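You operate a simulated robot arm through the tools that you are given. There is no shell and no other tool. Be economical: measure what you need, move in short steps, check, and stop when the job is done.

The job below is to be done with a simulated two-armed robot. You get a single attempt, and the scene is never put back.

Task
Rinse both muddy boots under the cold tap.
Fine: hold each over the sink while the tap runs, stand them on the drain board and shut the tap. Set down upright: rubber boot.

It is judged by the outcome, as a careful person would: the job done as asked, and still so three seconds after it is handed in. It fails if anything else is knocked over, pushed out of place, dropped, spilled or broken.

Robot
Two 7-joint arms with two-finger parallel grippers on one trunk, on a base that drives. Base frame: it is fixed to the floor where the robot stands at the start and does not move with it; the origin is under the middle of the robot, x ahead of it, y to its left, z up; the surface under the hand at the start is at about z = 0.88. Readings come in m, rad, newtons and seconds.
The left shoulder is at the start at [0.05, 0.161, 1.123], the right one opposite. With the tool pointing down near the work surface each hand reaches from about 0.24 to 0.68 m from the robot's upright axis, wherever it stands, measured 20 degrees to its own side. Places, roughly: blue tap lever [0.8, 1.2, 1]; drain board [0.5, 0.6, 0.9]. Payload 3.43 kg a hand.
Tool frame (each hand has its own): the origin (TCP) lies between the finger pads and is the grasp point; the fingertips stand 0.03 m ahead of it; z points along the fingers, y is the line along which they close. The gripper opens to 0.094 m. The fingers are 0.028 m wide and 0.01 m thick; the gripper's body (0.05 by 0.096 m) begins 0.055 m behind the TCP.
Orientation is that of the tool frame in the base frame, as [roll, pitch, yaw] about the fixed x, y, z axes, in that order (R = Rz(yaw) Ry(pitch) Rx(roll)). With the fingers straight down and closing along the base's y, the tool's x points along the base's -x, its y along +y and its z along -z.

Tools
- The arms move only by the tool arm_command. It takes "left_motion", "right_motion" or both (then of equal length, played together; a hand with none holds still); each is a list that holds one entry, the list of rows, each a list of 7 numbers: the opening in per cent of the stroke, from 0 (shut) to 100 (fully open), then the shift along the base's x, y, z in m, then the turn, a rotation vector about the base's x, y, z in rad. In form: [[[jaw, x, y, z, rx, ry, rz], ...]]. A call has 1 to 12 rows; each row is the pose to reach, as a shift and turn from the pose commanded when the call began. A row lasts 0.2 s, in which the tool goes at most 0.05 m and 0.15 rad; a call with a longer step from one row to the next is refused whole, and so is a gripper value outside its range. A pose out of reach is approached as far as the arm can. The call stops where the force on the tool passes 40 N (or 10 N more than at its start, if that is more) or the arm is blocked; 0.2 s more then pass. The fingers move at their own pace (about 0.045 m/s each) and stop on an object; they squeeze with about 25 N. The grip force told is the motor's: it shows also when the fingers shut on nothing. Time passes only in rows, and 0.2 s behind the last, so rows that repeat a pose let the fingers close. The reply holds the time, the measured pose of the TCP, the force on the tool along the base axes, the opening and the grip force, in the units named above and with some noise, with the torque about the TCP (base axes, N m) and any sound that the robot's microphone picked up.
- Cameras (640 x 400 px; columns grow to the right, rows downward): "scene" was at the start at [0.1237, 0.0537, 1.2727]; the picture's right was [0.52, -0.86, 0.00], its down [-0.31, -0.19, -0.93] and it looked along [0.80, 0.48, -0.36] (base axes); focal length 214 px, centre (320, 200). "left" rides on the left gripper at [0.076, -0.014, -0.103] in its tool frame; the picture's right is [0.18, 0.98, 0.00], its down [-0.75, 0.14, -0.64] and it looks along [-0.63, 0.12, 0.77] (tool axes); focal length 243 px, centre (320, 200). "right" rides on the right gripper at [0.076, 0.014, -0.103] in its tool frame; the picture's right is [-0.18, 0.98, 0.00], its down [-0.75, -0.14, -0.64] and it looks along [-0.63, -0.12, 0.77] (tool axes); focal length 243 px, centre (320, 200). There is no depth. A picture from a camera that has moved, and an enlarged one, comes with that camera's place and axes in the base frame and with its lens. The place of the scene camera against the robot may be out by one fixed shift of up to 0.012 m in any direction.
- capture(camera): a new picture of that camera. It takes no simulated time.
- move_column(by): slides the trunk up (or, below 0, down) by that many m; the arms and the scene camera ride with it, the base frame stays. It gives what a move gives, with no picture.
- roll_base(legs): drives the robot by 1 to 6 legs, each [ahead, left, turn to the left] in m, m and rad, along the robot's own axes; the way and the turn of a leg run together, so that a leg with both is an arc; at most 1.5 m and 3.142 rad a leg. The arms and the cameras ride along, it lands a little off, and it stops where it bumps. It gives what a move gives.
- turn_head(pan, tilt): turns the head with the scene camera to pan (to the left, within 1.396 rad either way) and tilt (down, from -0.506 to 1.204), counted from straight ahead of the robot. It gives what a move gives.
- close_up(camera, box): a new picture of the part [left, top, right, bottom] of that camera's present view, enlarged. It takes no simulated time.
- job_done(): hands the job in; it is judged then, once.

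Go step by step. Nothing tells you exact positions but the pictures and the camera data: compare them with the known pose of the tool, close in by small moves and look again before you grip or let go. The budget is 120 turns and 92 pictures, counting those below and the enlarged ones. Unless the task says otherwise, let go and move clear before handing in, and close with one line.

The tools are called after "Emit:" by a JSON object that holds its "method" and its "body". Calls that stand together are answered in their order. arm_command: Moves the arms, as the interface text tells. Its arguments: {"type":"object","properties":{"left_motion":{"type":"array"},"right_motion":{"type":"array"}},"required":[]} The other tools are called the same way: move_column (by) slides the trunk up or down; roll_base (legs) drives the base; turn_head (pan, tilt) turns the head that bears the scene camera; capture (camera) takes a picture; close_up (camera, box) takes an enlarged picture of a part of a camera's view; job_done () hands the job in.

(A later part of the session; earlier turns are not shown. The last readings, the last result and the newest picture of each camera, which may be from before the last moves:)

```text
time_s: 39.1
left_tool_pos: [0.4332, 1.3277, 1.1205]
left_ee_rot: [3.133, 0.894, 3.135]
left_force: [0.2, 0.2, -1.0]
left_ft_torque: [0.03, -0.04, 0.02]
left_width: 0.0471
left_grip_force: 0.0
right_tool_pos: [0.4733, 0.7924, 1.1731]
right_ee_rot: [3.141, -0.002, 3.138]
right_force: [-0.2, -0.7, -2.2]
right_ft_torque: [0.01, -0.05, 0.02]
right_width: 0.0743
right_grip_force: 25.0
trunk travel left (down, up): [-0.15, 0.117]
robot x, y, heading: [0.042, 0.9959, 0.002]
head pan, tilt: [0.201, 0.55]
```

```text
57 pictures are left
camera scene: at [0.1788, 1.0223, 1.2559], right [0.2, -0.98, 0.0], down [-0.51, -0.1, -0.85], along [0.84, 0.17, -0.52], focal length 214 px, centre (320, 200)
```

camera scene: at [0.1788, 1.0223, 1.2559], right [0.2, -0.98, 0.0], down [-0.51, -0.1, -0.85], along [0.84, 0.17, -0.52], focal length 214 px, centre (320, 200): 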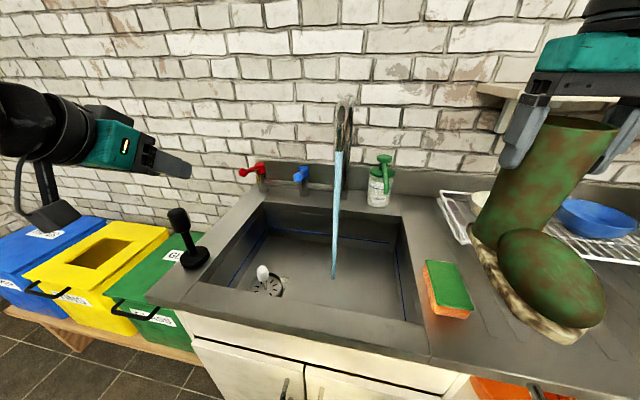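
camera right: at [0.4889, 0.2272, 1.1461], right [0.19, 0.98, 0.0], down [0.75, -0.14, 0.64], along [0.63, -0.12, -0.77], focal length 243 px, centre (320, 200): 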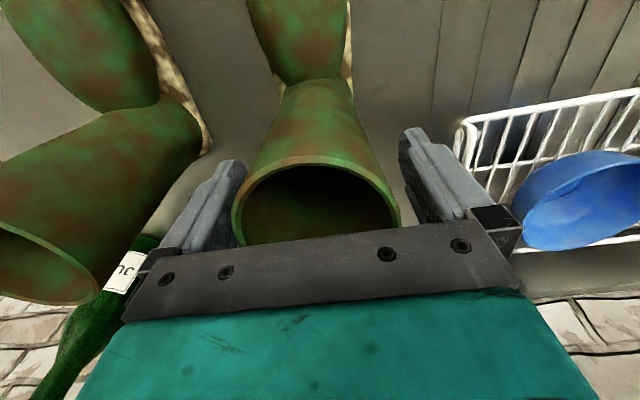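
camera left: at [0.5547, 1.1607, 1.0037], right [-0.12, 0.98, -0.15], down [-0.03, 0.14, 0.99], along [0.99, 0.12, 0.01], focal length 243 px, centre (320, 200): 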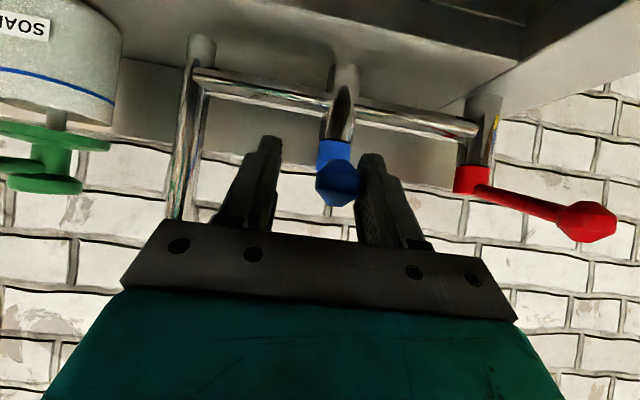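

The stream falls at about (0.59, 1.066). I'll yaw the boot so its toe points toward the stream (+y).

Emit:
{"method": "arm_command", "body": {"right_motion": [[[0, 0, 0, 0, 0, 0, -0.14], [0, 0, 0, 0, 0, 0, -0.28], [0, 0, 0, 0, 0, 0, -0.42], [0, 0, 0, 0, 0, 0, -0.56], [0, 0, 0, 0, 0, 0, -0.7], [0, 0, 0, 0, 0, 0, -0.84], [0, 0, 0, 0, 0, 0, -0.98], [0, 0, 0, 0, 0, 0, -1.12], [0, 0, 0, 0, 0, 0, -1.26], [0, 0, 0, 0, 0, 0, -1.4], [0, 0, 0, 0, 0, 0, -1.54]]]}}

Emit:
{"method": "capture", "body": {"camera": "scene"}}

```text
time_s: 41.5
left_tool_pos: [0.4331, 1.3272, 1.1223]
left_ee_rot: [-3.138, 0.896, -3.137]
left_force: [0.0, -1.0, -0.5]
left_ft_torque: [-0.01, -0.02, 0.03]
left_width: 0.0468
left_grip_force: 0.1
right_tool_pos: [0.4739, 0.7911, 1.1737]
right_ee_rot: [3.141, -0.003, 1.594]
right_force: [-0.6, 0.4, 0.0]
right_ft_torque: [0.02, -0.01, 0.0]
right_width: 0.0
right_grip_force: 25.0
trunk travel left (down, up): [-0.15, 0.117]
robot x, y, heading: [0.0458, 0.999, -0.004]
head pan, tilt: [0.201, 0.55]
```

```text
56 pictures are left
camera scene: at [0.1783, 1.0217, 1.2561], right [0.2, -0.98, 0.0], down [-0.51, -0.1, -0.85], along [0.84, 0.17, -0.52], focal length 214 px, centre (320, 200)
```

scene: 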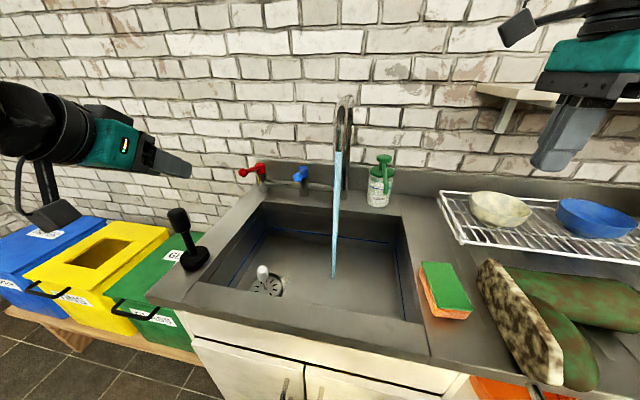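

The boot slipped out during the turn and is lying on its side on the drain board; nothing else seems to have moved. I'll look at it closely.

Emit:
{"method": "turn_head", "body": {"pan": -0.45, "tilt": 0.7}}

Emit:
{"method": "capture", "body": {"camera": "scene"}}

Emit:
{"method": "capture", "body": {"camera": "right"}}

```text
time_s: 42.5
left_tool_pos: [0.4335, 1.3275, 1.1211]
left_ee_rot: [-3.138, 0.897, -3.136]
left_force: [-0.1, 0.5, -0.1]
left_ft_torque: [0.0, 0.0, -0.02]
left_width: 0.0471
left_grip_force: 0.0
right_tool_pos: [0.4732, 0.79, 1.1726]
right_ee_rot: [3.142, -0.005, 1.598]
right_force: [-0.2, 0.2, -0.3]
right_ft_torque: [-0.01, -0.05, 0.02]
right_width: 0.0
right_grip_force: 25.1
trunk travel left (down, up): [-0.15, 0.117]
robot x, y, heading: [0.0461, 0.999, -0.002]
head pan, tilt: [-0.45, 0.7]
```

```text
55 pictures are left
camera scene: at [0.1668, 0.9669, 1.243], right [-0.43, -0.9, 0.0], down [-0.58, 0.28, -0.77], along [0.69, -0.33, -0.64], focal length 214 px, centre (320, 200)
```

scene: 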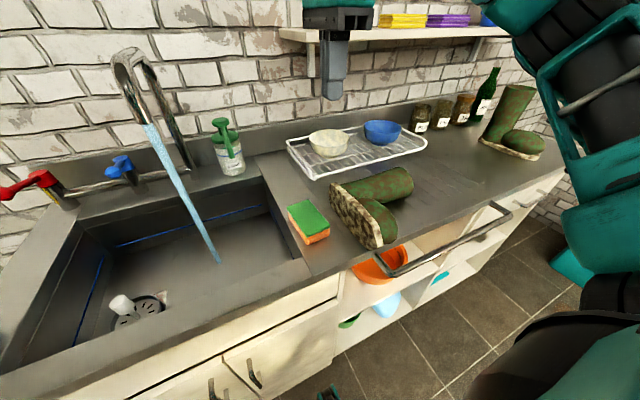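

```text
54 pictures are left
camera right: at [0.485, 0.8668, 1.2759], right [0.99, -0.16, 0.0], down [-0.12, -0.76, 0.64], along [-0.1, -0.63, -0.77], focal length 243 px, centre (320, 200)
```

right: 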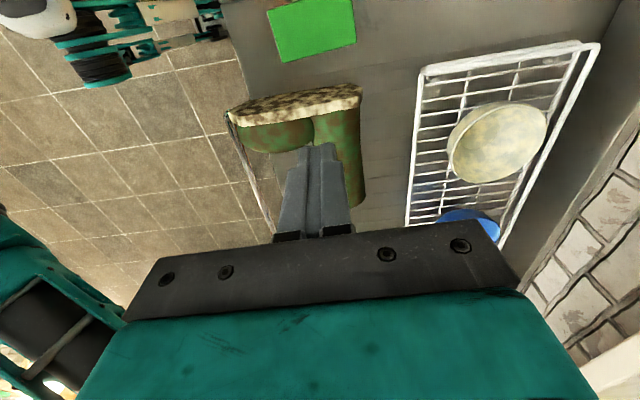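

Emit:
{"method": "close_up", "body": {"camera": "scene", "box": [260, 110, 440, 270]}}

```text
2.50 times, centred on (350, 190) of scene
camera zoom: at [0.1668, 0.9669, 1.243], right [-0.43, -0.9, 0.0], down [-0.58, 0.28, -0.77], along [0.69, -0.33, -0.64], focal length 536 px, centre (245, 225)
```

zoom: 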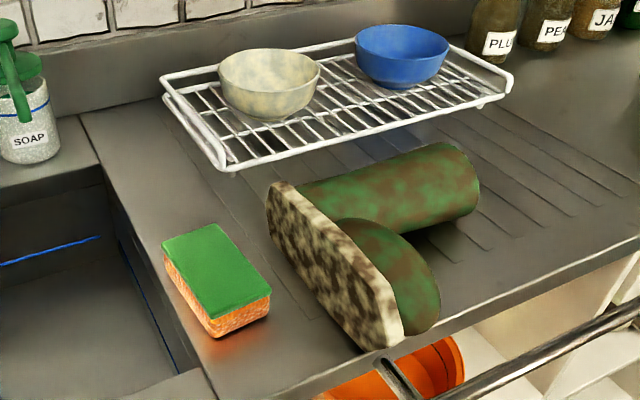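

The boot lies on its side on the board: the shaft is horizontal along y (axis x≈0.487, y 0.57–0.75), the sole faces +y and the toe points at me. The hand already closes along x, so I can grip the shaft from above and rinse the boot in this attitude. I'll move over it.

Emit:
{"method": "arm_command", "body": {"right_motion": [[[50, 0.005, -0.045, 0, 0, 0, 0], [80, 0.01, -0.09, 0, 0, 0, 0], [100, 0.014, -0.13, 0, 0, 0, 0], [100, 0.014, -0.135, -0.04, 0, 0, 0], [100, 0.014, -0.135, -0.08, 0, 0, 0], [100, 0.014, -0.135, -0.12, 0, 0, 0], [100, 0.014, -0.135, -0.15, 0, 0, 0]]]}}

Emit:
{"method": "capture", "body": {"camera": "right"}}

Emit:
{"method": "close_up", "body": {"camera": "scene", "box": [260, 80, 460, 270]}}

```text
time_s: 44.1
left_tool_pos: [0.4337, 1.3266, 1.1218]
left_ee_rot: [-3.14, 0.897, -3.136]
left_force: [-1.2, 0.3, -0.4]
left_ft_torque: [0.0, -0.03, 0.04]
left_width: 0.0469
left_grip_force: 0.0
right_tool_pos: [0.4874, 0.6546, 1.0234]
right_ee_rot: [-3.14, -0.003, 1.6]
right_force: [0.7, 0.4, 0.7]
right_ft_torque: [0.02, -0.01, 0.0]
right_width: 0.0937
right_grip_force: 0.1
trunk travel left (down, up): [-0.15, 0.117]
robot x, y, heading: [0.0478, 0.9976, 0.003]
head pan, tilt: [-0.45, 0.7]
```

```text
52 pictures are left
camera right: at [0.4988, 0.7313, 1.1258], right [0.99, -0.16, 0.0], down [-0.12, -0.76, 0.64], along [-0.1, -0.63, -0.77], focal length 243 px, centre (320, 200)
```

right: 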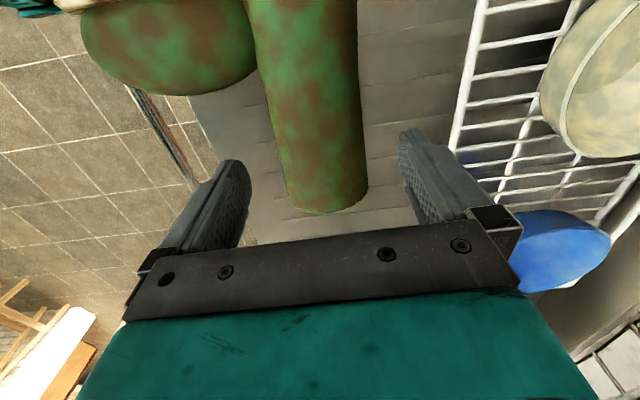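

```text
2.11 times, centred on (360, 175) of scene
camera zoom: at [0.1669, 0.9667, 1.243], right [-0.44, -0.9, 0.0], down [-0.58, 0.28, -0.76], along [0.69, -0.33, -0.64], focal length 452 px, centre (236, 253)
```

zoom: 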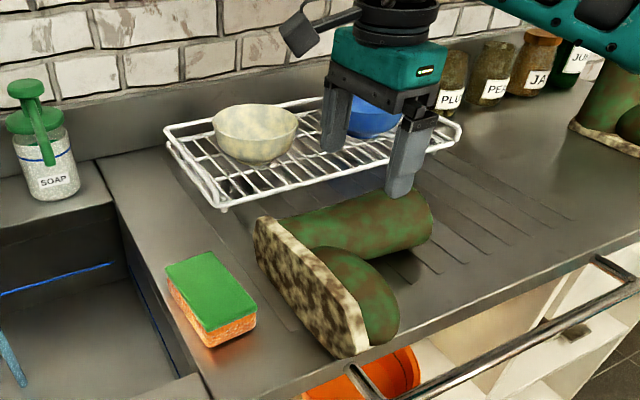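

Aligned. I'll descend and close on the shaft.

Emit:
{"method": "arm_command", "body": {"right_motion": [[[100, -0.004, 0.005, -0.03, 0, 0, 0], [100, -0.004, 0.005, -0.06, 0, 0, 0], [100, -0.004, 0.005, -0.085, 0, 0, 0], [100, -0.004, 0.005, -0.1, 0, 0, 0], [60, -0.004, 0.005, -0.1, 0, 0, 0], [30, -0.004, 0.005, -0.1, 0, 0, 0], [0, -0.004, 0.005, -0.1, 0, 0, 0], [0, -0.004, 0.005, -0.1, 0, 0, 0], [0, -0.004, 0.005, -0.1, 0, 0, 0]]]}}

Emit:
{"method": "capture", "body": {"camera": "right"}}

```text
time_s: 46.1
left_tool_pos: [0.434, 1.3266, 1.1216]
left_ee_rot: [-3.137, 0.897, -3.137]
left_force: [-0.4, -0.2, 0.0]
left_ft_torque: [-0.02, 0.0, 0.0]
left_width: 0.047
left_grip_force: 0.1
right_tool_pos: [0.4843, 0.6634, 0.9236]
right_ee_rot: [-3.141, -0.004, 1.6]
right_force: [-0.1, 0.0, -0.1]
right_ft_torque: [-0.07, -0.08, -0.01]
right_width: 0.075
right_grip_force: 24.7
trunk travel left (down, up): [-0.15, 0.117]
robot x, y, heading: [0.0474, 0.9975, -0.002]
head pan, tilt: [-0.45, 0.7]
```

```text
50 pictures are left
camera right: at [0.4953, 0.7378, 1.0263], right [0.99, -0.16, 0.0], down [-0.12, -0.76, 0.64], along [-0.1, -0.63, -0.77], focal length 243 px, centre (320, 200)
```

right: 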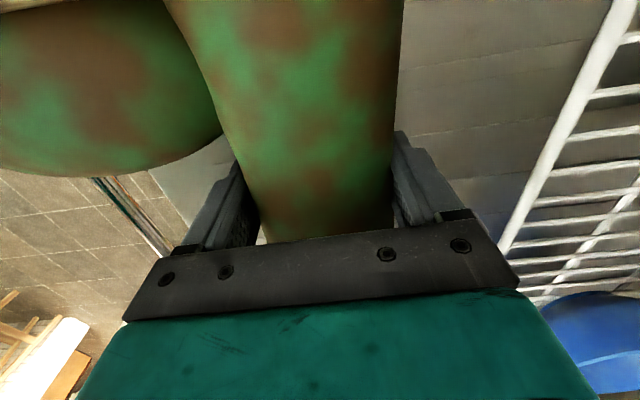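

Emit:
{"method": "arm_command", "body": {"right_motion": [[[0, 0, 0, 0.01, 0, 0, 0], [0, 0, 0, 0.03, 0, 0, 0], [0, 0, 0, 0.05, 0, 0, 0], [0, 0, 0, 0.07, 0, 0, 0], [0, 0, 0, 0.09, 0, 0, 0], [0, 0, 0, 0.105, 0, 0, 0], [0, 0, 0, 0.105, 0, 0, 0]]]}}

Emit:
{"method": "close_up", "body": {"camera": "scene", "box": [200, 60, 460, 270]}}

```text
time_s: 47.7
left_tool_pos: [0.4342, 1.3269, 1.1217]
left_ee_rot: [-3.137, 0.896, -3.138]
left_force: [-0.4, 0.8, 0.2]
left_ft_torque: [-0.01, 0.0, 0.02]
left_width: 0.0471
left_grip_force: 0.0
right_tool_pos: [0.4828, 0.661, 1.03]
right_ee_rot: [-3.141, -0.004, 1.599]
right_force: [0.1, 0.0, -3.6]
right_ft_torque: [-0.09, -0.1, -0.01]
right_width: 0.0748
right_grip_force: 25.1
trunk travel left (down, up): [-0.15, 0.117]
robot x, y, heading: [0.044, 1.0002, 0.003]
head pan, tilt: [-0.45, 0.7]
```

```text
1.90 times, centred on (330, 165) of scene
camera zoom: at [0.1669, 0.9667, 1.2429], right [-0.44, -0.9, 0.0], down [-0.58, 0.28, -0.76], along [0.69, -0.33, -0.64], focal length 408 px, centre (301, 267)
```

zoom: 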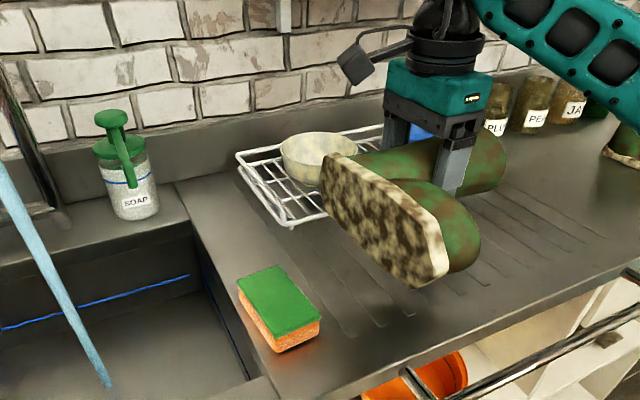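

The boot is held steadily in a horizontal attitude. I'll carry it over the sink, leaning the hand away from the spout, so the foot and sole come under the stream.

Emit:
{"method": "arm_command", "body": {"right_motion": [[[0, 0.013, 0.027, 0, 0, 0, 0], [0, 0.026, 0.054, 0, 0.04, 0, 0], [0, 0.039, 0.081, 0, 0.09, 0, 0], [0, 0.052, 0.108, 0, 0.14, 0, 0], [0, 0.065, 0.135, 0, 0.19, 0, 0], [0, 0.078, 0.162, 0, 0.24, 0, 0], [0, 0.091, 0.189, 0, 0.29, 0, 0], [0, 0.104, 0.216, 0, 0.34, 0, 0], [0, 0.117, 0.243, 0, 0.39, 0, 0], [0, 0.125, 0.255, 0, 0.44, 0, 0], [0, 0.13, 0.26, -0.01, 0.49, 0, 0], [0, 0.13, 0.26, -0.02, 0.52, 0, 0]]]}}

Emit:
{"method": "turn_head", "body": {"pan": -0.05, "tilt": 0.55}}

Emit:
{"method": "capture", "body": {"camera": "scene"}}

```text
time_s: 50.3
left_tool_pos: [0.4319, 1.3246, 1.1235]
left_ee_rot: [-3.139, 0.902, 3.14]
left_force: [-1.0, 0.7, 0.8]
left_ft_torque: [0.02, 0.0, -0.01]
left_width: 0.0468
left_grip_force: 0.0
right_tool_pos: [0.608, 0.9158, 1.0112]
right_ee_rot: [3.136, -0.51, 1.601]
right_force: [-14.4, -9.4, 5.6]
right_ft_torque: [0.03, -0.12, 0.19]
right_width: 0.0745
right_grip_force: 25.0
trunk travel left (down, up): [-0.15, 0.117]
robot x, y, heading: [0.0478, 0.9969, -0.004]
head pan, tilt: [-0.45, 0.7]
stopped in row 12 (right hand): the force on the tool passed its limit at 42 N (the readings are from after the stop); the commanded pose is now the measured one
```

```text
time_s: 51.2
left_tool_pos: [0.4302, 1.3249, 1.125]
left_ee_rot: [3.141, 0.9, -3.14]
left_force: [-0.9, 0.6, 0.8]
left_ft_torque: [-0.02, 0.0, 0.0]
left_width: 0.0471
left_grip_force: 0.2
right_tool_pos: [0.6092, 0.917, 1.0121]
right_ee_rot: [3.135, -0.512, 1.601]
right_force: [-19.7, -14.4, 9.2]
right_ft_torque: [0.06, -0.12, 0.28]
right_width: 0.0745
right_grip_force: 24.7
trunk travel left (down, up): [-0.15, 0.117]
robot x, y, heading: [0.0447, 0.9982, -0.004]
head pan, tilt: [-0.051, 0.55]
```

```text
48 pictures are left
camera scene: at [0.1767, 0.9972, 1.2565], right [-0.05, -1.0, 0.0], down [-0.52, 0.03, -0.85], along [0.85, -0.04, -0.52], focal length 214 px, centre (320, 200)
```

scene: 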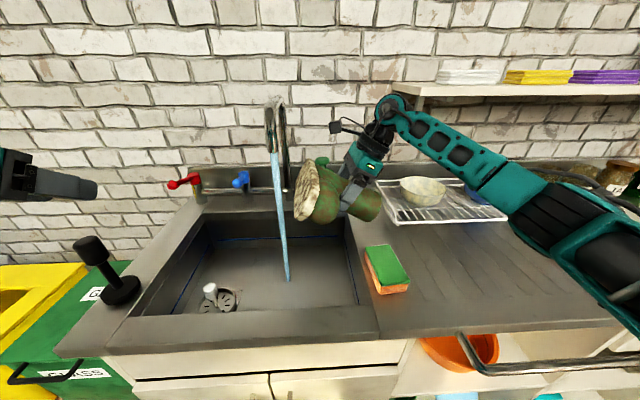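

I've touched something: the tool force is about 25 N, pushing back and to the right. I'll look closely before moving.

Emit:
{"method": "close_up", "body": {"camera": "scene", "box": [240, 60, 460, 240]}}

Emit:
{"method": "capture", "body": {"camera": "right"}}

```text
2.22 times, centred on (350, 150) of scene
camera zoom: at [0.1767, 0.9972, 1.2565], right [-0.05, -1.0, 0.0], down [-0.52, 0.03, -0.85], along [0.85, -0.04, -0.52], focal length 477 px, centre (253, 311)
```

zoom: 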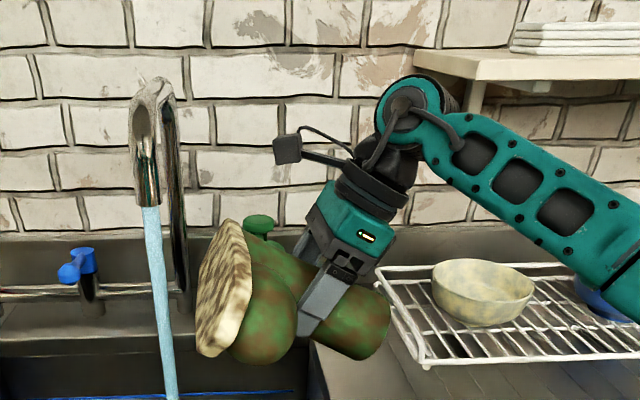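

```text
46 pictures are left
camera right: at [0.6212, 0.9329, 1.1379], right [0.99, -0.13, -0.08], down [-0.12, -0.97, 0.19], along [-0.11, -0.18, -0.98], focal length 243 px, centre (320, 200)
```

right: 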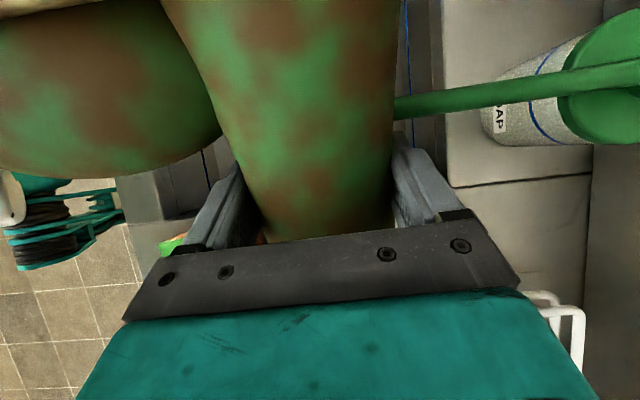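

The boot's shaft is pressing the soap pump's nozzle. I'll back straight off toward me, then check that the bottle still stands.

Emit:
{"method": "arm_command", "body": {"right_motion": [[[0, -0.02, 0, 0, 0, 0, 0], [0, -0.045, 0, 0, 0, 0, 0], [0, -0.055, 0, 0, 0, 0, 0]]]}}

Emit:
{"method": "close_up", "body": {"camera": "scene", "box": [240, 60, 460, 240]}}

Emit:
{"method": "capture", "body": {"camera": "right"}}

```text
time_s: 52.0
left_tool_pos: [0.434, 1.3267, 1.1218]
left_ee_rot: [-3.137, 0.897, -3.137]
left_force: [-0.9, -0.8, 0.1]
left_ft_torque: [0.0, -0.03, -0.01]
left_width: 0.0467
left_grip_force: 0.0
right_tool_pos: [0.5553, 0.9182, 1.0093]
right_ee_rot: [3.138, -0.513, 1.598]
right_force: [-1.2, -0.3, -2.6]
right_ft_torque: [-0.09, -0.14, -0.03]
right_width: 0.0743
right_grip_force: 25.3
trunk travel left (down, up): [-0.15, 0.117]
robot x, y, heading: [0.045, 0.9981, -0.003]
head pan, tilt: [-0.051, 0.55]
```

```text
2.22 times, centred on (350, 150) of scene
camera zoom: at [0.1799, 0.9988, 1.2561], right [-0.05, -1.0, 0.0], down [-0.52, 0.03, -0.85], along [0.85, -0.04, -0.52], focal length 477 px, centre (253, 311)
```

zoom: 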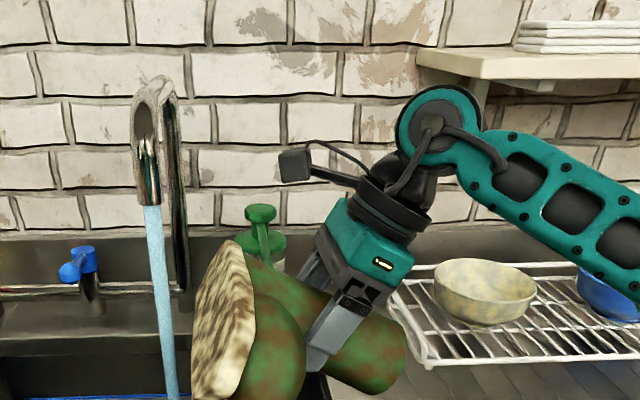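

```text
44 pictures are left
camera right: at [0.5693, 0.935, 1.1358], right [0.99, -0.14, -0.09], down [-0.12, -0.97, 0.19], along [-0.11, -0.18, -0.98], focal length 243 px, centre (320, 200)
```

right: 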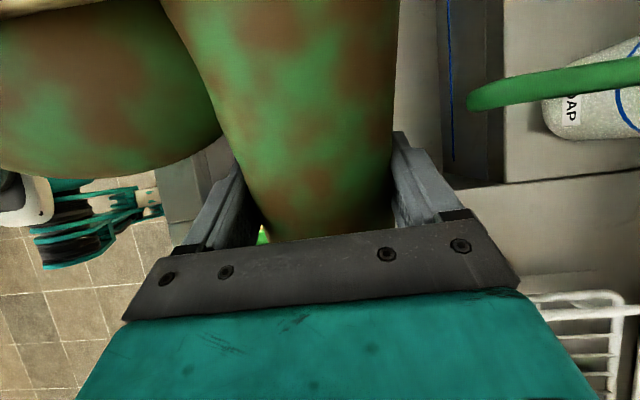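

The bottle is still upright. The nozzle tip is at about x 0.637, so I'll keep the shaft nearer to me and slide the boot left under the stream.

Emit:
{"method": "arm_command", "body": {"right_motion": [[[0, 0.004, 0.025, 0, 0, 0, 0], [0, 0.009, 0.05, 0, 0, 0, 0], [0, 0.013, 0.07, 0, 0, 0, 0], [0, 0.013, 0.08, 0, 0, 0, 0], [0, 0.013, 0.08, 0, 0, 0, 0]]]}}

Emit:
{"method": "close_up", "body": {"camera": "scene", "box": [220, 60, 440, 300]}}

```text
time_s: 53.2
left_tool_pos: [0.4338, 1.3254, 1.1226]
left_ee_rot: [-3.138, 0.896, -3.136]
left_force: [0.3, 0.2, 0.0]
left_ft_torque: [-0.02, 0.01, 0.01]
left_width: 0.047
left_grip_force: 0.1
right_tool_pos: [0.5703, 0.9959, 1.0097]
right_ee_rot: [3.138, -0.509, 1.599]
right_force: [-0.7, 0.5, -3.0]
right_ft_torque: [-0.08, -0.06, 0.01]
right_width: 0.0741
right_grip_force: 24.7
trunk travel left (down, up): [-0.15, 0.117]
robot x, y, heading: [0.047, 0.9987, -0.003]
head pan, tilt: [-0.051, 0.55]
```

```text
1.67 times, centred on (330, 180) of scene
camera zoom: at [0.1801, 0.9987, 1.2561], right [-0.05, -1.0, 0.0], down [-0.52, 0.03, -0.85], along [0.85, -0.04, -0.52], focal length 358 px, centre (303, 233)
```

zoom: 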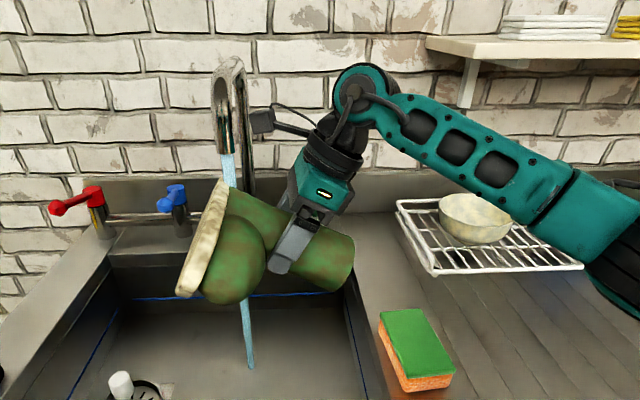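

The stream is hitting the boot and the mud is washing off. I'll hold it there, moving it slightly.

Emit:
{"method": "arm_command", "body": {"right_motion": [[[0, 0, 0, 0, 0, 0, 0], [0, 0, 0.008, 0, 0, 0, 0], [0, 0, 0.015, 0, 0, 0, 0], [0, 0, 0.015, 0, 0, 0, 0], [0, 0, 0.008, 0, 0, 0, 0], [0, 0, 0, 0, 0, 0, 0], [0, 0, -0.008, 0, 0, 0, 0], [0, 0, -0.008, 0, 0, 0, 0], [0, 0, 0, 0, 0, 0, 0], [0, 0, 0.008, 0, 0, 0, 0], [0, 0, 0.008, 0, 0, 0, 0], [0, 0, 0, 0, 0, 0, 0]]]}}

Emit:
{"method": "close_up", "body": {"camera": "scene", "box": [220, 60, 440, 300]}}

```text
time_s: 55.8
left_tool_pos: [0.434, 1.3256, 1.1223]
left_ee_rot: [-3.138, 0.897, -3.139]
left_force: [-0.3, 0.8, 0.4]
left_ft_torque: [0.02, -0.03, -0.01]
left_width: 0.047
left_grip_force: 0.0
right_tool_pos: [0.5691, 0.9983, 1.0097]
right_ee_rot: [3.138, -0.509, 1.6]
right_force: [-0.1, 0.8, -2.4]
right_ft_torque: [-0.07, -0.11, 0.02]
right_width: 0.074
right_grip_force: 25.5
trunk travel left (down, up): [-0.15, 0.117]
robot x, y, heading: [0.0463, 0.9967, -0.003]
head pan, tilt: [-0.051, 0.55]
```

```text
1.67 times, centred on (330, 180) of scene
camera zoom: at [0.1801, 0.9986, 1.2561], right [-0.05, -1.0, 0.0], down [-0.52, 0.03, -0.85], along [0.85, -0.04, -0.52], focal length 358 px, centre (303, 233)
```

zoom: 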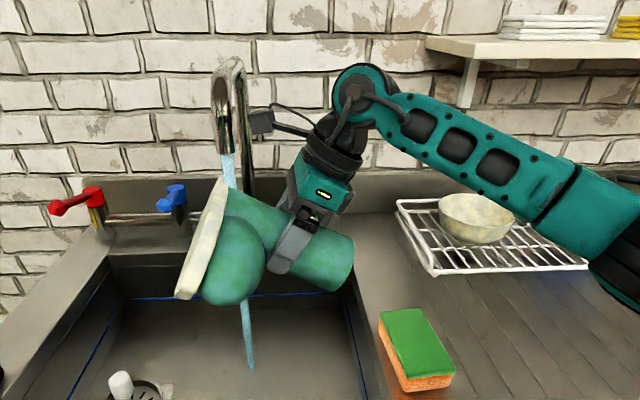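

Nearly clean, so I'll hold it a bit longer.

Emit:
{"method": "arm_command", "body": {"right_motion": [[[0, 0, 0, 0, 0, 0, 0], [0, 0, 0, 0, 0, 0, 0], [0, 0, 0, 0, 0, 0, 0], [0, 0, 0, 0, 0, 0, 0], [0, 0, 0, 0, 0, 0, 0], [0, 0, 0, 0, 0, 0, 0], [0, 0, 0, 0, 0, 0, 0], [0, 0, 0, 0, 0, 0, 0], [0, 0, 0, 0, 0, 0, 0], [0, 0, 0, 0, 0, 0, 0], [0, 0, 0, 0, 0, 0, 0], [0, 0, 0, 0, 0, 0, 0]]]}}

Emit:
{"method": "close_up", "body": {"camera": "scene", "box": [220, 60, 440, 300]}}

```text
time_s: 58.4
left_tool_pos: [0.4329, 1.327, 1.1218]
left_ee_rot: [-3.14, 0.898, -3.138]
left_force: [0.6, -0.3, 0.1]
left_ft_torque: [0.0, -0.01, -0.02]
left_width: 0.0469
left_grip_force: 0.1
right_tool_pos: [0.5689, 0.9978, 1.0095]
right_ee_rot: [3.139, -0.509, 1.598]
right_force: [-0.1, -0.3, -3.0]
right_ft_torque: [-0.12, -0.08, -0.02]
right_width: 0.0739
right_grip_force: 26.0
trunk travel left (down, up): [-0.15, 0.117]
robot x, y, heading: [0.0454, 0.9997, -0.001]
head pan, tilt: [-0.051, 0.55]
```

```text
1.67 times, centred on (330, 180) of scene
camera zoom: at [0.1801, 0.9987, 1.2561], right [-0.05, -1.0, 0.0], down [-0.52, 0.03, -0.85], along [0.85, -0.04, -0.52], focal length 358 px, centre (303, 233)
```

zoom: 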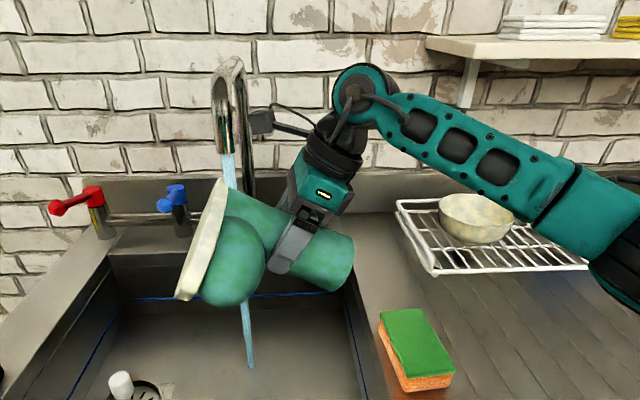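

The boot is clean. I'll carry it back to the board, slowly turning it upright (the shaft's top from −y to +z) as the hand swings to point right.

Emit:
{"method": "arm_command", "body": {"right_motion": [[[0, -0.01, -0.01, 0.01, 0, 0, 0], [0, -0.02, -0.03, 0.02, -0.05, 0, 0], [0, -0.03, -0.05, 0.03, -0.1, 0, 0], [0, -0.04, -0.075, 0.04, -0.16, 0, 0], [0, -0.05, -0.1, 0.05, -0.23, 0, 0], [0, -0.06, -0.125, 0.06, -0.3, 0, 0], [0, -0.07, -0.15, 0.06, -0.38, 0, 0], [0, -0.08, -0.17, 0.06, -0.46, 0, 0], [0, -0.08, -0.19, 0.06, -0.54, 0, 0], [0, -0.08, -0.21, 0.06, -0.62, 0, 0], [0, -0.08, -0.23, 0.06, -0.7, 0, 0], [0, -0.08, -0.24, 0.06, -0.78, 0, 0]]]}}

Emit:
{"method": "turn_head", "body": {"pan": -0.4, "tilt": 0.6}}

Emit:
{"method": "capture", "body": {"camera": "scene"}}

```text
time_s: 61.0
left_tool_pos: [0.4337, 1.326, 1.1216]
left_ee_rot: [-3.138, 0.896, -3.137]
left_force: [0.0, 0.0, -0.1]
left_ft_torque: [0.0, -0.01, 0.0]
left_width: 0.0469
left_grip_force: 0.1
right_tool_pos: [0.4905, 0.7576, 1.0707]
right_ee_rot: [-3.124, 0.272, 1.596]
right_force: [0.1, -1.0, -3.1]
right_ft_torque: [-0.08, -0.07, -0.01]
right_width: 0.0737
right_grip_force: 25.1
trunk travel left (down, up): [-0.15, 0.117]
robot x, y, heading: [0.0486, 0.9971, 0.001]
head pan, tilt: [-0.051, 0.55]
```

```text
time_s: 61.8
left_tool_pos: [0.4347, 1.3265, 1.1217]
left_ee_rot: [-3.139, 0.897, -3.138]
left_force: [-0.7, 0.0, 0.6]
left_ft_torque: [0.0, -0.03, -0.03]
left_width: 0.047
left_grip_force: 0.0
right_tool_pos: [0.4909, 0.7573, 1.0704]
right_ee_rot: [-3.125, 0.27, 1.598]
right_force: [0.3, -0.2, -3.2]
right_ft_torque: [-0.1, -0.08, 0.0]
right_width: 0.074
right_grip_force: 25.1
trunk travel left (down, up): [-0.15, 0.117]
robot x, y, heading: [0.0456, 0.9964, -0.003]
head pan, tilt: [-0.4, 0.6]
```

```text
40 pictures are left
camera scene: at [0.1718, 0.9689, 1.2516], right [-0.39, -0.92, 0.0], down [-0.52, 0.22, -0.82], along [0.76, -0.32, -0.57], focal length 214 px, centre (320, 200)
```

scene: 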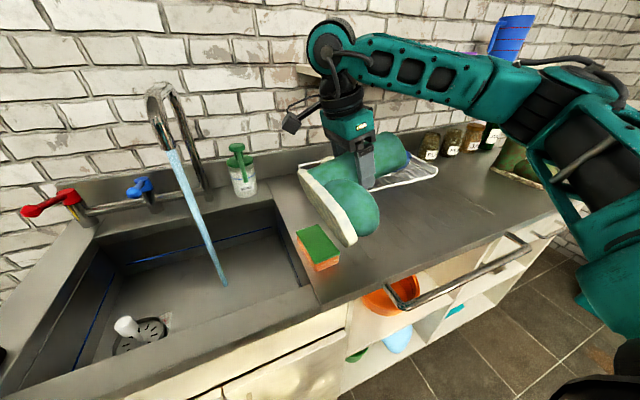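

Emit:
{"method": "arm_command", "body": {"right_motion": [[[0, 0, -0.01, 0.002, -0.1, 0, 0], [0, 0, -0.02, 0.004, -0.2, 0, 0], [0, 0, -0.03, 0.006, -0.3, 0, 0], [0, -0.0, -0.04, 0.008, -0.4, 0, 0], [0, -0.0, -0.05, 0.01, -0.5, 0, 0], [0, -0.0, -0.06, 0.01, -0.6, 0, 0], [0, -0.0, -0.07, 0.01, -0.7, 0, 0], [0, -0.0, -0.08, 0.01, -0.8, 0, 0], [0, -0.0, -0.09, 0.01, -0.9, 0, 0], [0, -0.0, -0.1, 0.01, -1.0, 0, 0]]]}}

Emit:
{"method": "capture", "body": {"camera": "scene"}}

```text
time_s: 64.0
left_tool_pos: [0.4346, 1.3264, 1.1213]
left_ee_rot: [-3.138, 0.897, -3.138]
left_force: [0.0, 0.3, 0.2]
left_ft_torque: [-0.01, 0.0, 0.02]
left_width: 0.0469
left_grip_force: 0.0
right_tool_pos: [0.4894, 0.6583, 1.0812]
right_ee_rot: [-3.049, 1.268, 1.657]
right_force: [-0.1, 0.3, -3.5]
right_ft_torque: [0.0, -0.1, -0.02]
right_width: 0.0736
right_grip_force: 25.0
trunk travel left (down, up): [-0.15, 0.117]
robot x, y, heading: [0.0463, 0.9982, -0.003]
head pan, tilt: [-0.4, 0.6]
```

```text
39 pictures are left
camera scene: at [0.1718, 0.9688, 1.2516], right [-0.39, -0.92, 0.0], down [-0.52, 0.22, -0.82], along [0.76, -0.32, -0.57], focal length 214 px, centre (320, 200)
```

scene: 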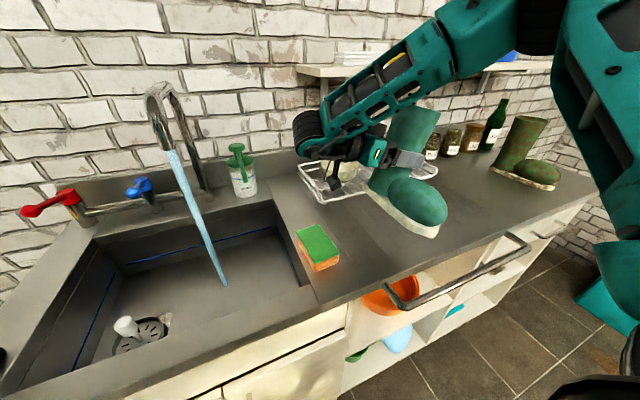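

The boot is nearly upright over the board. I'll finish the turn, shift to the right part of the board and lower most of the way.

Emit:
{"method": "arm_command", "body": {"right_motion": [[[0, 0.01, -0.02, 0, -0.05, 0, 0], [0, 0.02, -0.05, 0, -0.1, 0, 0], [0, 0.025, -0.08, 0, -0.14, 0, 0], [0, 0.025, -0.11, -0.0, -0.14, 0, 0], [0, 0.025, -0.13, -0.02, -0.14, 0, 0], [0, 0.025, -0.13, -0.045, -0.14, 0, 0], [0, 0.025, -0.13, -0.07, -0.14, 0, 0], [0, 0.025, -0.13, -0.08, -0.14, 0, 0]]]}}

Emit:
{"method": "close_up", "body": {"camera": "scene", "box": [270, 60, 530, 280]}}

```text
time_s: 65.8
left_tool_pos: [0.4337, 1.3255, 1.1216]
left_ee_rot: [-3.14, 0.899, -3.14]
left_force: [0.5, 0.3, -0.2]
left_ft_torque: [-0.01, 0.01, 0.0]
left_width: 0.0469
left_grip_force: 0.2
right_tool_pos: [0.5134, 0.5263, 1.0003]
right_ee_rot: [-2.984, 1.407, 1.721]
right_force: [-0.3, -0.2, -2.9]
right_ft_torque: [-0.01, -0.1, 0.01]
right_width: 0.0737
right_grip_force: 24.2
right hand out of reach, approached as far as the arm can: row 2, 3
trunk travel left (down, up): [-0.15, 0.117]
robot x, y, heading: [0.0443, 1.0008, -0.003]
head pan, tilt: [-0.4, 0.6]
```

```text
1.82 times, centred on (400, 170) of scene
camera zoom: at [0.1718, 0.9686, 1.2516], right [-0.39, -0.92, 0.0], down [-0.52, 0.22, -0.82], along [0.76, -0.32, -0.57], focal length 390 px, centre (174, 254)
```

zoom: 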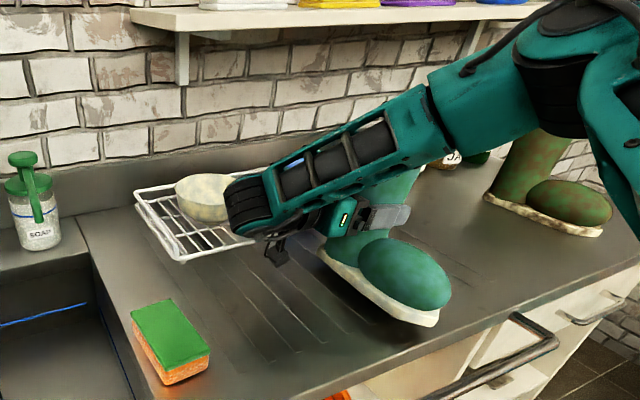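

The sole is about 1–2 cm above the board. I'll lower gently to contact.

Emit:
{"method": "arm_command", "body": {"right_motion": [[[0, 0, 0, -0.006, 0, 0, 0], [0, 0, 0, -0.012, 0, 0, 0], [0, 0, 0, -0.016, 0, 0, 0], [0, 0, 0, -0.016, 0, 0, 0]]]}}

```text
time_s: 66.8
left_tool_pos: [0.4326, 1.3268, 1.1226]
left_ee_rot: [-3.136, 0.898, -3.136]
left_force: [-0.8, -1.2, -0.1]
left_ft_torque: [0.01, 0.01, 0.02]
left_width: 0.0467
left_grip_force: 0.0
right_tool_pos: [0.5135, 0.5287, 0.9879]
right_ee_rot: [-3.021, 1.414, 1.681]
right_force: [-3.1, -0.7, 17.7]
right_ft_torque: [-0.75, -0.32, -0.11]
right_width: 0.0738
right_grip_force: 25.0
trunk travel left (down, up): [-0.15, 0.117]
robot x, y, heading: [0.0449, 0.9964, -0.005]
head pan, tilt: [-0.4, 0.6]
```

Emit:
{"method": "close_up", "body": {"camera": "scene", "box": [360, 100, 480, 250]}}

```text
2.67 times, centred on (420, 175) of scene
camera zoom: at [0.1699, 0.9702, 1.2522], right [-0.39, -0.92, 0.0], down [-0.52, 0.22, -0.83], along [0.76, -0.32, -0.56], focal length 572 px, centre (53, 267)
```

zoom: 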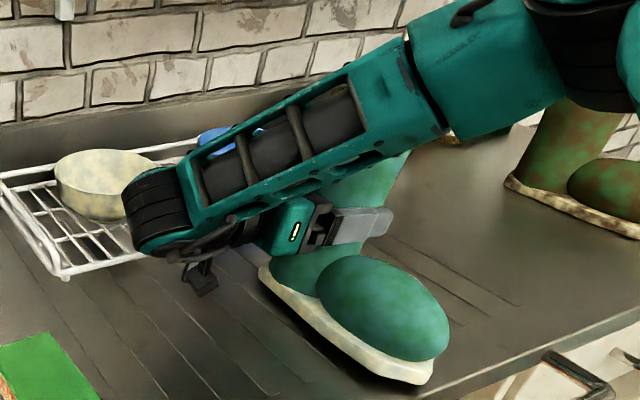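

The sole's right edge touches first, with the boot leaning about 9°. I'll relieve the pressure and rotate the last bit to flatten it.

Emit:
{"method": "arm_command", "body": {"right_motion": [[[0, 0, 0, 0.004, -0.05, 0, 0], [0, 0, 0, 0.006, -0.1, 0, 0], [0, 0, 0, 0.006, -0.14, 0, 0], [0, 0, 0, 0.004, -0.14, 0, 0]]]}}

Emit:
{"method": "close_up", "body": {"camera": "scene", "box": [360, 100, 480, 250]}}

```text
time_s: 67.8
left_tool_pos: [0.4343, 1.3269, 1.1214]
left_ee_rot: [-3.138, 0.898, -3.137]
left_force: [0.9, -0.1, 0.4]
left_ft_torque: [0.01, 0.01, 0.03]
left_width: 0.0467
left_grip_force: 0.1
right_tool_pos: [0.5209, 0.5231, 0.9857]
right_ee_rot: [-2.303, 1.535, 2.4]
right_force: [0.8, 0.4, -2.5]
right_ft_torque: [0.04, -0.08, 0.02]
right_width: 0.0736
right_grip_force: 25.9
right hand out of reach, approached as far as the arm can: row 3, 4
trunk travel left (down, up): [-0.15, 0.117]
robot x, y, heading: [0.0466, 0.9964, -0.006]
head pan, tilt: [-0.4, 0.6]
```

```text
2.67 times, centred on (420, 175) of scene
camera zoom: at [0.1717, 0.9688, 1.2515], right [-0.39, -0.92, 0.0], down [-0.52, 0.22, -0.82], along [0.76, -0.32, -0.57], focal length 572 px, centre (53, 267)
```

zoom: 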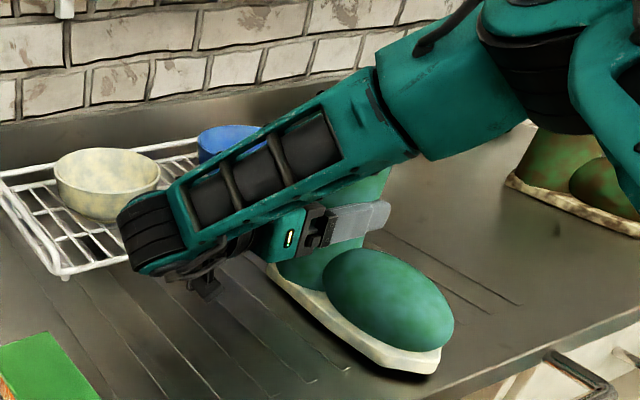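

Now the boot is practically level. I'll lower a few more millimetres to touch.

Emit:
{"method": "arm_command", "body": {"right_motion": [[[0, 0, 0, -0.004, 0, 0, 0], [0, 0, 0, -0.008, 0, 0, 0], [0, 0, 0, -0.01, 0, 0, 0], [0, 0, 0, -0.01, 0, 0, 0]]]}}

```text
time_s: 68.8
left_tool_pos: [0.4302, 1.3266, 1.1232]
left_ee_rot: [-3.138, 0.9, -3.136]
left_force: [0.3, -0.4, 0.2]
left_ft_torque: [0.01, -0.03, -0.03]
left_width: 0.047
left_grip_force: 0.0
right_tool_pos: [0.5219, 0.5235, 0.9822]
right_ee_rot: [-2.428, 1.548, 2.274]
right_force: [-2.1, -4.5, 32.2]
right_ft_torque: [2.28, -0.57, -0.09]
right_width: 0.0738
right_grip_force: 24.6
trunk travel left (down, up): [-0.15, 0.117]
robot x, y, heading: [0.046, 0.9956, 0.002]
head pan, tilt: [-0.4, 0.6]
```

The hand itself is touching now (the force is on its +y side), and the boot is within a couple of millimetres of the board. I'll ease up slightly and open.

Emit:
{"method": "arm_command", "body": {"right_motion": [[[0, 0, 0, 0.004, 0, 0, 0], [0, 0, 0, 0.004, 0, 0, 0], [30, 0, 0, 0.004, 0, 0, 0], [95, 0, 0, 0.004, 0, 0, 0], [100, 0, 0, 0.004, 0, 0, 0], [100, 0, 0, 0.004, 0, 0, 0], [100, 0, 0, 0.004, 0, 0, 0]]]}}

Emit:
{"method": "close_up", "body": {"camera": "scene", "box": [360, 100, 480, 250]}}

Emit:
{"method": "capture", "body": {"camera": "right"}}

```text
time_s: 70.4
left_tool_pos: [0.433, 1.3266, 1.1215]
left_ee_rot: [-3.137, 0.897, -3.139]
left_force: [-0.3, -0.1, 0.4]
left_ft_torque: [0.01, 0.02, 0.0]
left_width: 0.0469
left_grip_force: 0.0
right_tool_pos: [0.5219, 0.5251, 0.9819]
right_ee_rot: [-2.257, 1.538, 2.448]
right_force: [-1.9, 0.5, 13.1]
right_ft_torque: [1.6, 0.12, 0.3]
right_width: 0.094
right_grip_force: 0.0
trunk travel left (down, up): [-0.15, 0.117]
robot x, y, heading: [0.0453, 0.9927, -0.001]
head pan, tilt: [-0.4, 0.6]
```

```text
2.67 times, centred on (420, 175) of scene
camera zoom: at [0.1704, 0.9698, 1.2518], right [-0.39, -0.92, 0.0], down [-0.52, 0.22, -0.83], along [0.76, -0.32, -0.56], focal length 572 px, centre (53, 267)
```

zoom: 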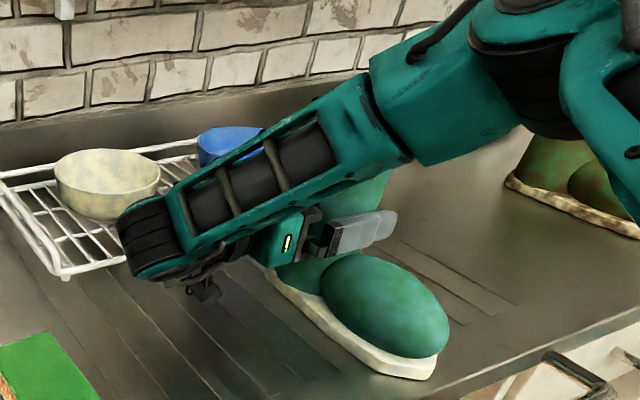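

```text
34 pictures are left
camera right: at [0.534, 0.6282, 0.9071], right [0.99, -0.01, 0.16], down [-0.12, 0.63, 0.77], along [-0.11, -0.78, 0.62], focal length 243 px, centre (320, 200)
```

right: 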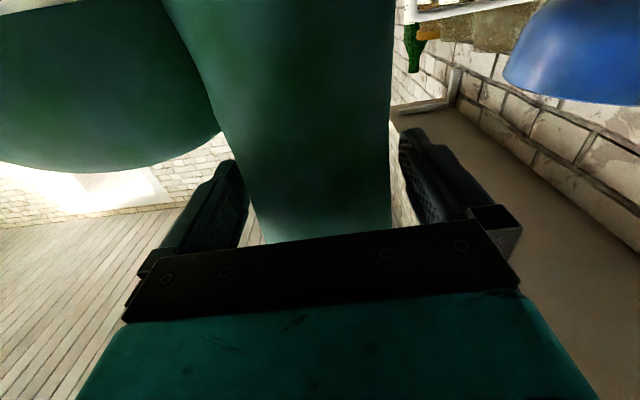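

The boot stands upright and is released. I'll withdraw the hand to the left and slightly up.

Emit:
{"method": "arm_command", "body": {"right_motion": [[[100, 0, 0, 0.006, 0, 0, 0], [100, 0, 0.015, 0.015, 0, 0, 0], [100, 0, 0.04, 0.025, 0, 0, 0], [100, 0, 0.07, 0.035, 0, 0, 0], [100, 0, 0.1, 0.045, 0, 0, 0], [100, 0, 0.12, 0.07, 0, 0, 0], [100, 0, 0.14, 0.11, 0.1, 0, 0], [100, 0, 0.15, 0.15, 0.22, 0, 0]]]}}

Emit:
{"method": "capture", "body": {"camera": "scene"}}

```text
time_s: 72.2
left_tool_pos: [0.4339, 1.325, 1.1223]
left_ee_rot: [-3.141, 0.897, -3.14]
left_force: [-0.5, 0.2, -0.3]
left_ft_torque: [0.02, 0.01, 0.0]
left_width: 0.0471
left_grip_force: 0.1
right_tool_pos: [0.5199, 0.6749, 1.1305]
right_ee_rot: [-3.026, 1.327, 1.677]
right_force: [0.7, -0.2, 0.2]
right_ft_torque: [0.02, -0.02, 0.02]
right_width: 0.094
right_grip_force: 0.1
right hand out of reach, approached as far as the arm can: row 2, 3, 4, 5, 6, 7
trunk travel left (down, up): [-0.15, 0.117]
robot x, y, heading: [0.0445, 0.9955, -0.003]
head pan, tilt: [-0.4, 0.6]
```

```text
33 pictures are left
camera scene: at [0.1711, 0.9685, 1.2516], right [-0.39, -0.92, 0.0], down [-0.52, 0.22, -0.83], along [0.76, -0.32, -0.56], focal length 214 px, centre (320, 200)
```

scene: 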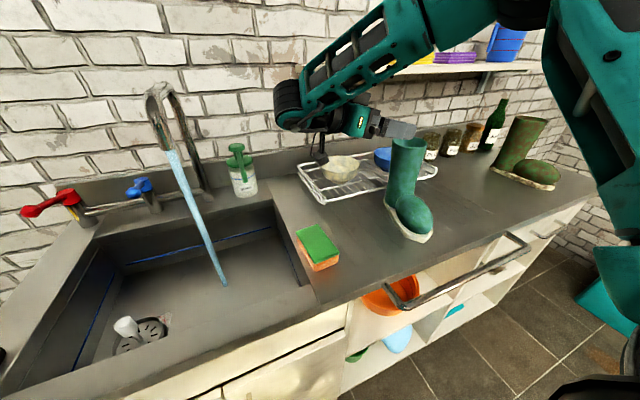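

Boot one stands clean on the drain board. I'll raise and pull back both hands, then drive right for the second boot, which I'll grip the same way (hand pointing right).

Emit:
{"method": "arm_command", "body": {"right_motion": [[[100, -0.02, 0, 0.03, 0, 0, 0], [100, -0.04, 0, 0.06, 0, 0, 0], [100, -0.07, 0, 0.09, 0, 0, 0], [100, -0.1, 0, 0.11, 0, 0, 0], [100, -0.12, 0, 0.12, 0, 0, 0]]], "left_motion": [[[50, -0.02, 0, 0.01, 0, 0, 0], [50, -0.04, 0, 0.02, 0, 0, 0], [50, -0.06, 0, 0.03, 0, 0, 0], [50, -0.08, 0, 0.04, 0, 0, 0], [50, -0.1, 0, 0.04, 0, 0, 0]]]}}

Emit:
{"method": "roll_base", "body": {"legs": [[0, -0.53, 0]]}}

Emit:
{"method": "turn_head", "body": {"pan": -0.35, "tilt": 0.6}}

Emit:
{"method": "capture", "body": {"camera": "scene"}}

```text
time_s: 73.4
left_tool_pos: [0.3391, 1.3334, 1.1745]
left_ee_rot: [-3.141, 0.894, -3.139]
left_force: [-0.4, -0.4, 0.4]
left_ft_torque: [-0.01, 0.0, 0.01]
left_width: 0.0469
left_grip_force: 0.1
left hand out of reach, approached as far as the arm can: row 4, 5
right_tool_pos: [0.3992, 0.7091, 1.2381]
right_ee_rot: [-3.058, 1.315, 1.672]
right_force: [0.4, -0.6, 0.1]
right_ft_torque: [0.02, 0.01, 0.01]
right_width: 0.094
right_grip_force: 0.0
right hand out of reach, approached as far as the arm can: row 2, 3, 4, 5
trunk travel left (down, up): [-0.15, 0.117]
robot x, y, heading: [0.0498, 0.9977, -0.001]
head pan, tilt: [-0.4, 0.6]
```

```text
time_s: 78.6
left_tool_pos: [0.3401, 0.8034, 1.1748]
left_ee_rot: [-3.138, 0.894, -3.139]
left_force: [-0.2, 0.5, 0.3]
left_ft_torque: [0.02, 0.01, -0.02]
left_width: 0.0469
left_grip_force: 0.0
right_tool_pos: [0.3995, 0.1789, 1.2387]
right_ee_rot: [-3.06, 1.315, 1.668]
right_force: [-0.2, 0.3, 0.5]
right_ft_torque: [0.02, -0.02, -0.03]
right_width: 0.0941
right_grip_force: 0.0
trunk travel left (down, up): [-0.15, 0.117]
robot x, y, heading: [0.0489, 0.4726, 0.002]
head pan, tilt: [-0.4, 0.6]
```

```text
time_s: 79.2
left_tool_pos: [0.3387, 0.8026, 1.1746]
left_ee_rot: [-3.137, 0.895, -3.138]
left_force: [-0.4, 0.2, 0.5]
left_ft_torque: [0.0, -0.02, 0.01]
left_width: 0.0471
left_grip_force: 0.0
right_tool_pos: [0.4001, 0.1785, 1.2383]
right_ee_rot: [-3.056, 1.315, 1.671]
right_force: [0.6, -0.1, 0.9]
right_ft_torque: [-0.03, 0.01, -0.01]
right_width: 0.0941
right_grip_force: 0.2
trunk travel left (down, up): [-0.15, 0.117]
robot x, y, heading: [0.0502, 0.4643, -0.003]
head pan, tilt: [-0.351, 0.6]
```

```text
32 pictures are left
camera scene: at [0.1723, 0.4427, 1.2516], right [-0.35, -0.94, 0.0], down [-0.53, 0.2, -0.83], along [0.77, -0.28, -0.56], focal length 214 px, centre (320, 200)
```

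scene: 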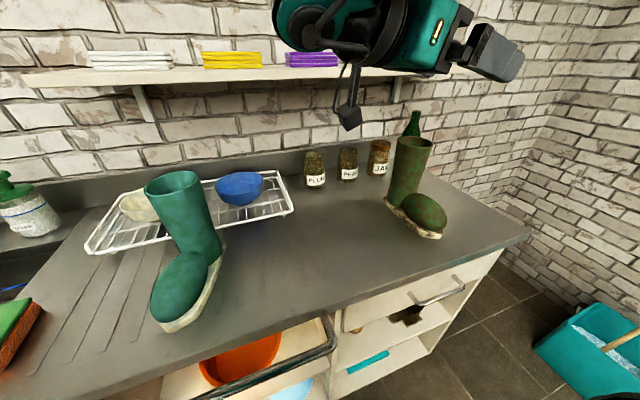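

Boot two still stands at about (0.563, 0.058), toe toward me. I'll bring the hand down to its left side, pointing right, at z≈1.0.

Emit:
{"method": "arm_command", "body": {"right_motion": [[[100, 0.025, 0, -0.02, 0, 0, 0], [100, 0.05, 0, -0.05, 0, 0, 0], [100, 0.075, 0, -0.08, 0, 0, 0], [100, 0.1, 0, -0.11, 0, 0, 0], [100, 0.125, 0, -0.14, 0, 0, 0], [100, 0.145, 0, -0.175, 0, 0, 0], [100, 0.163, 0, -0.21, 0, 0, 0], [100, 0.163, 0, -0.238, 0, 0, 0], [100, 0.163, 0, -0.238, 0, 0, 0]]]}}

Emit:
{"method": "capture", "body": {"camera": "right"}}

Emit:
{"method": "capture", "body": {"camera": "scene"}}

```text
time_s: 81.2
left_tool_pos: [0.3399, 0.8023, 1.1734]
left_ee_rot: [-3.138, 0.895, -3.137]
left_force: [-0.6, 0.2, -0.6]
left_ft_torque: [-0.04, 0.0, 0.01]
left_width: 0.047
left_grip_force: 0.1
right_tool_pos: [0.5634, 0.1792, 0.9996]
right_ee_rot: [-3.06, 1.316, 1.67]
right_force: [-0.2, 0.1, -0.8]
right_ft_torque: [0.0, 0.01, 0.0]
right_width: 0.0941
right_grip_force: 0.0
trunk travel left (down, up): [-0.15, 0.117]
robot x, y, heading: [0.0484, 0.4662, -0.003]
head pan, tilt: [-0.351, 0.6]
```

```text
31 pictures are left
camera right: at [0.5728, 0.2968, 0.9512], right [0.99, -0.03, 0.16], down [-0.13, 0.43, 0.89], along [-0.09, -0.9, 0.42], focal length 243 px, centre (320, 200)
```

right: 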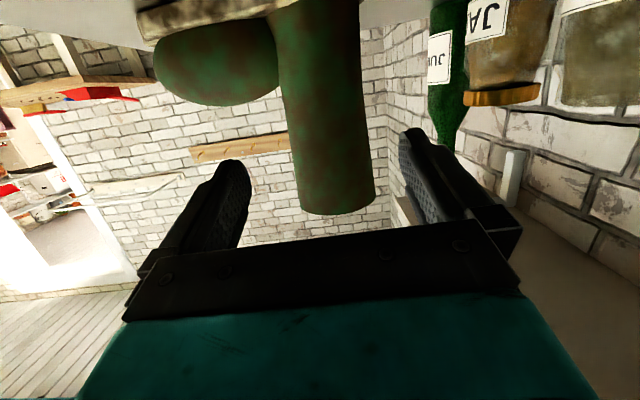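

```text
30 pictures are left
camera scene: at [0.1723, 0.4427, 1.2516], right [-0.35, -0.94, 0.0], down [-0.53, 0.2, -0.83], along [0.77, -0.28, -0.56], focal length 214 px, centre (320, 200)
```

scene: 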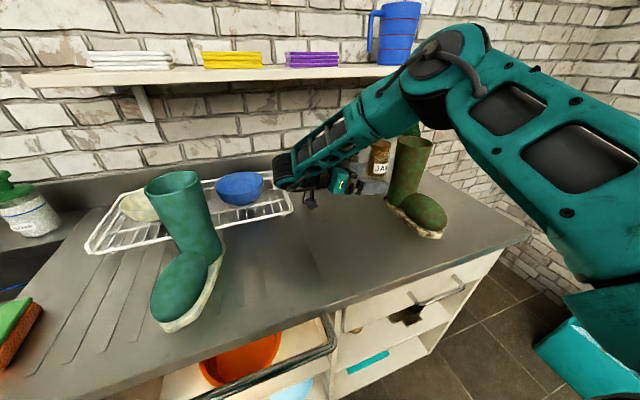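

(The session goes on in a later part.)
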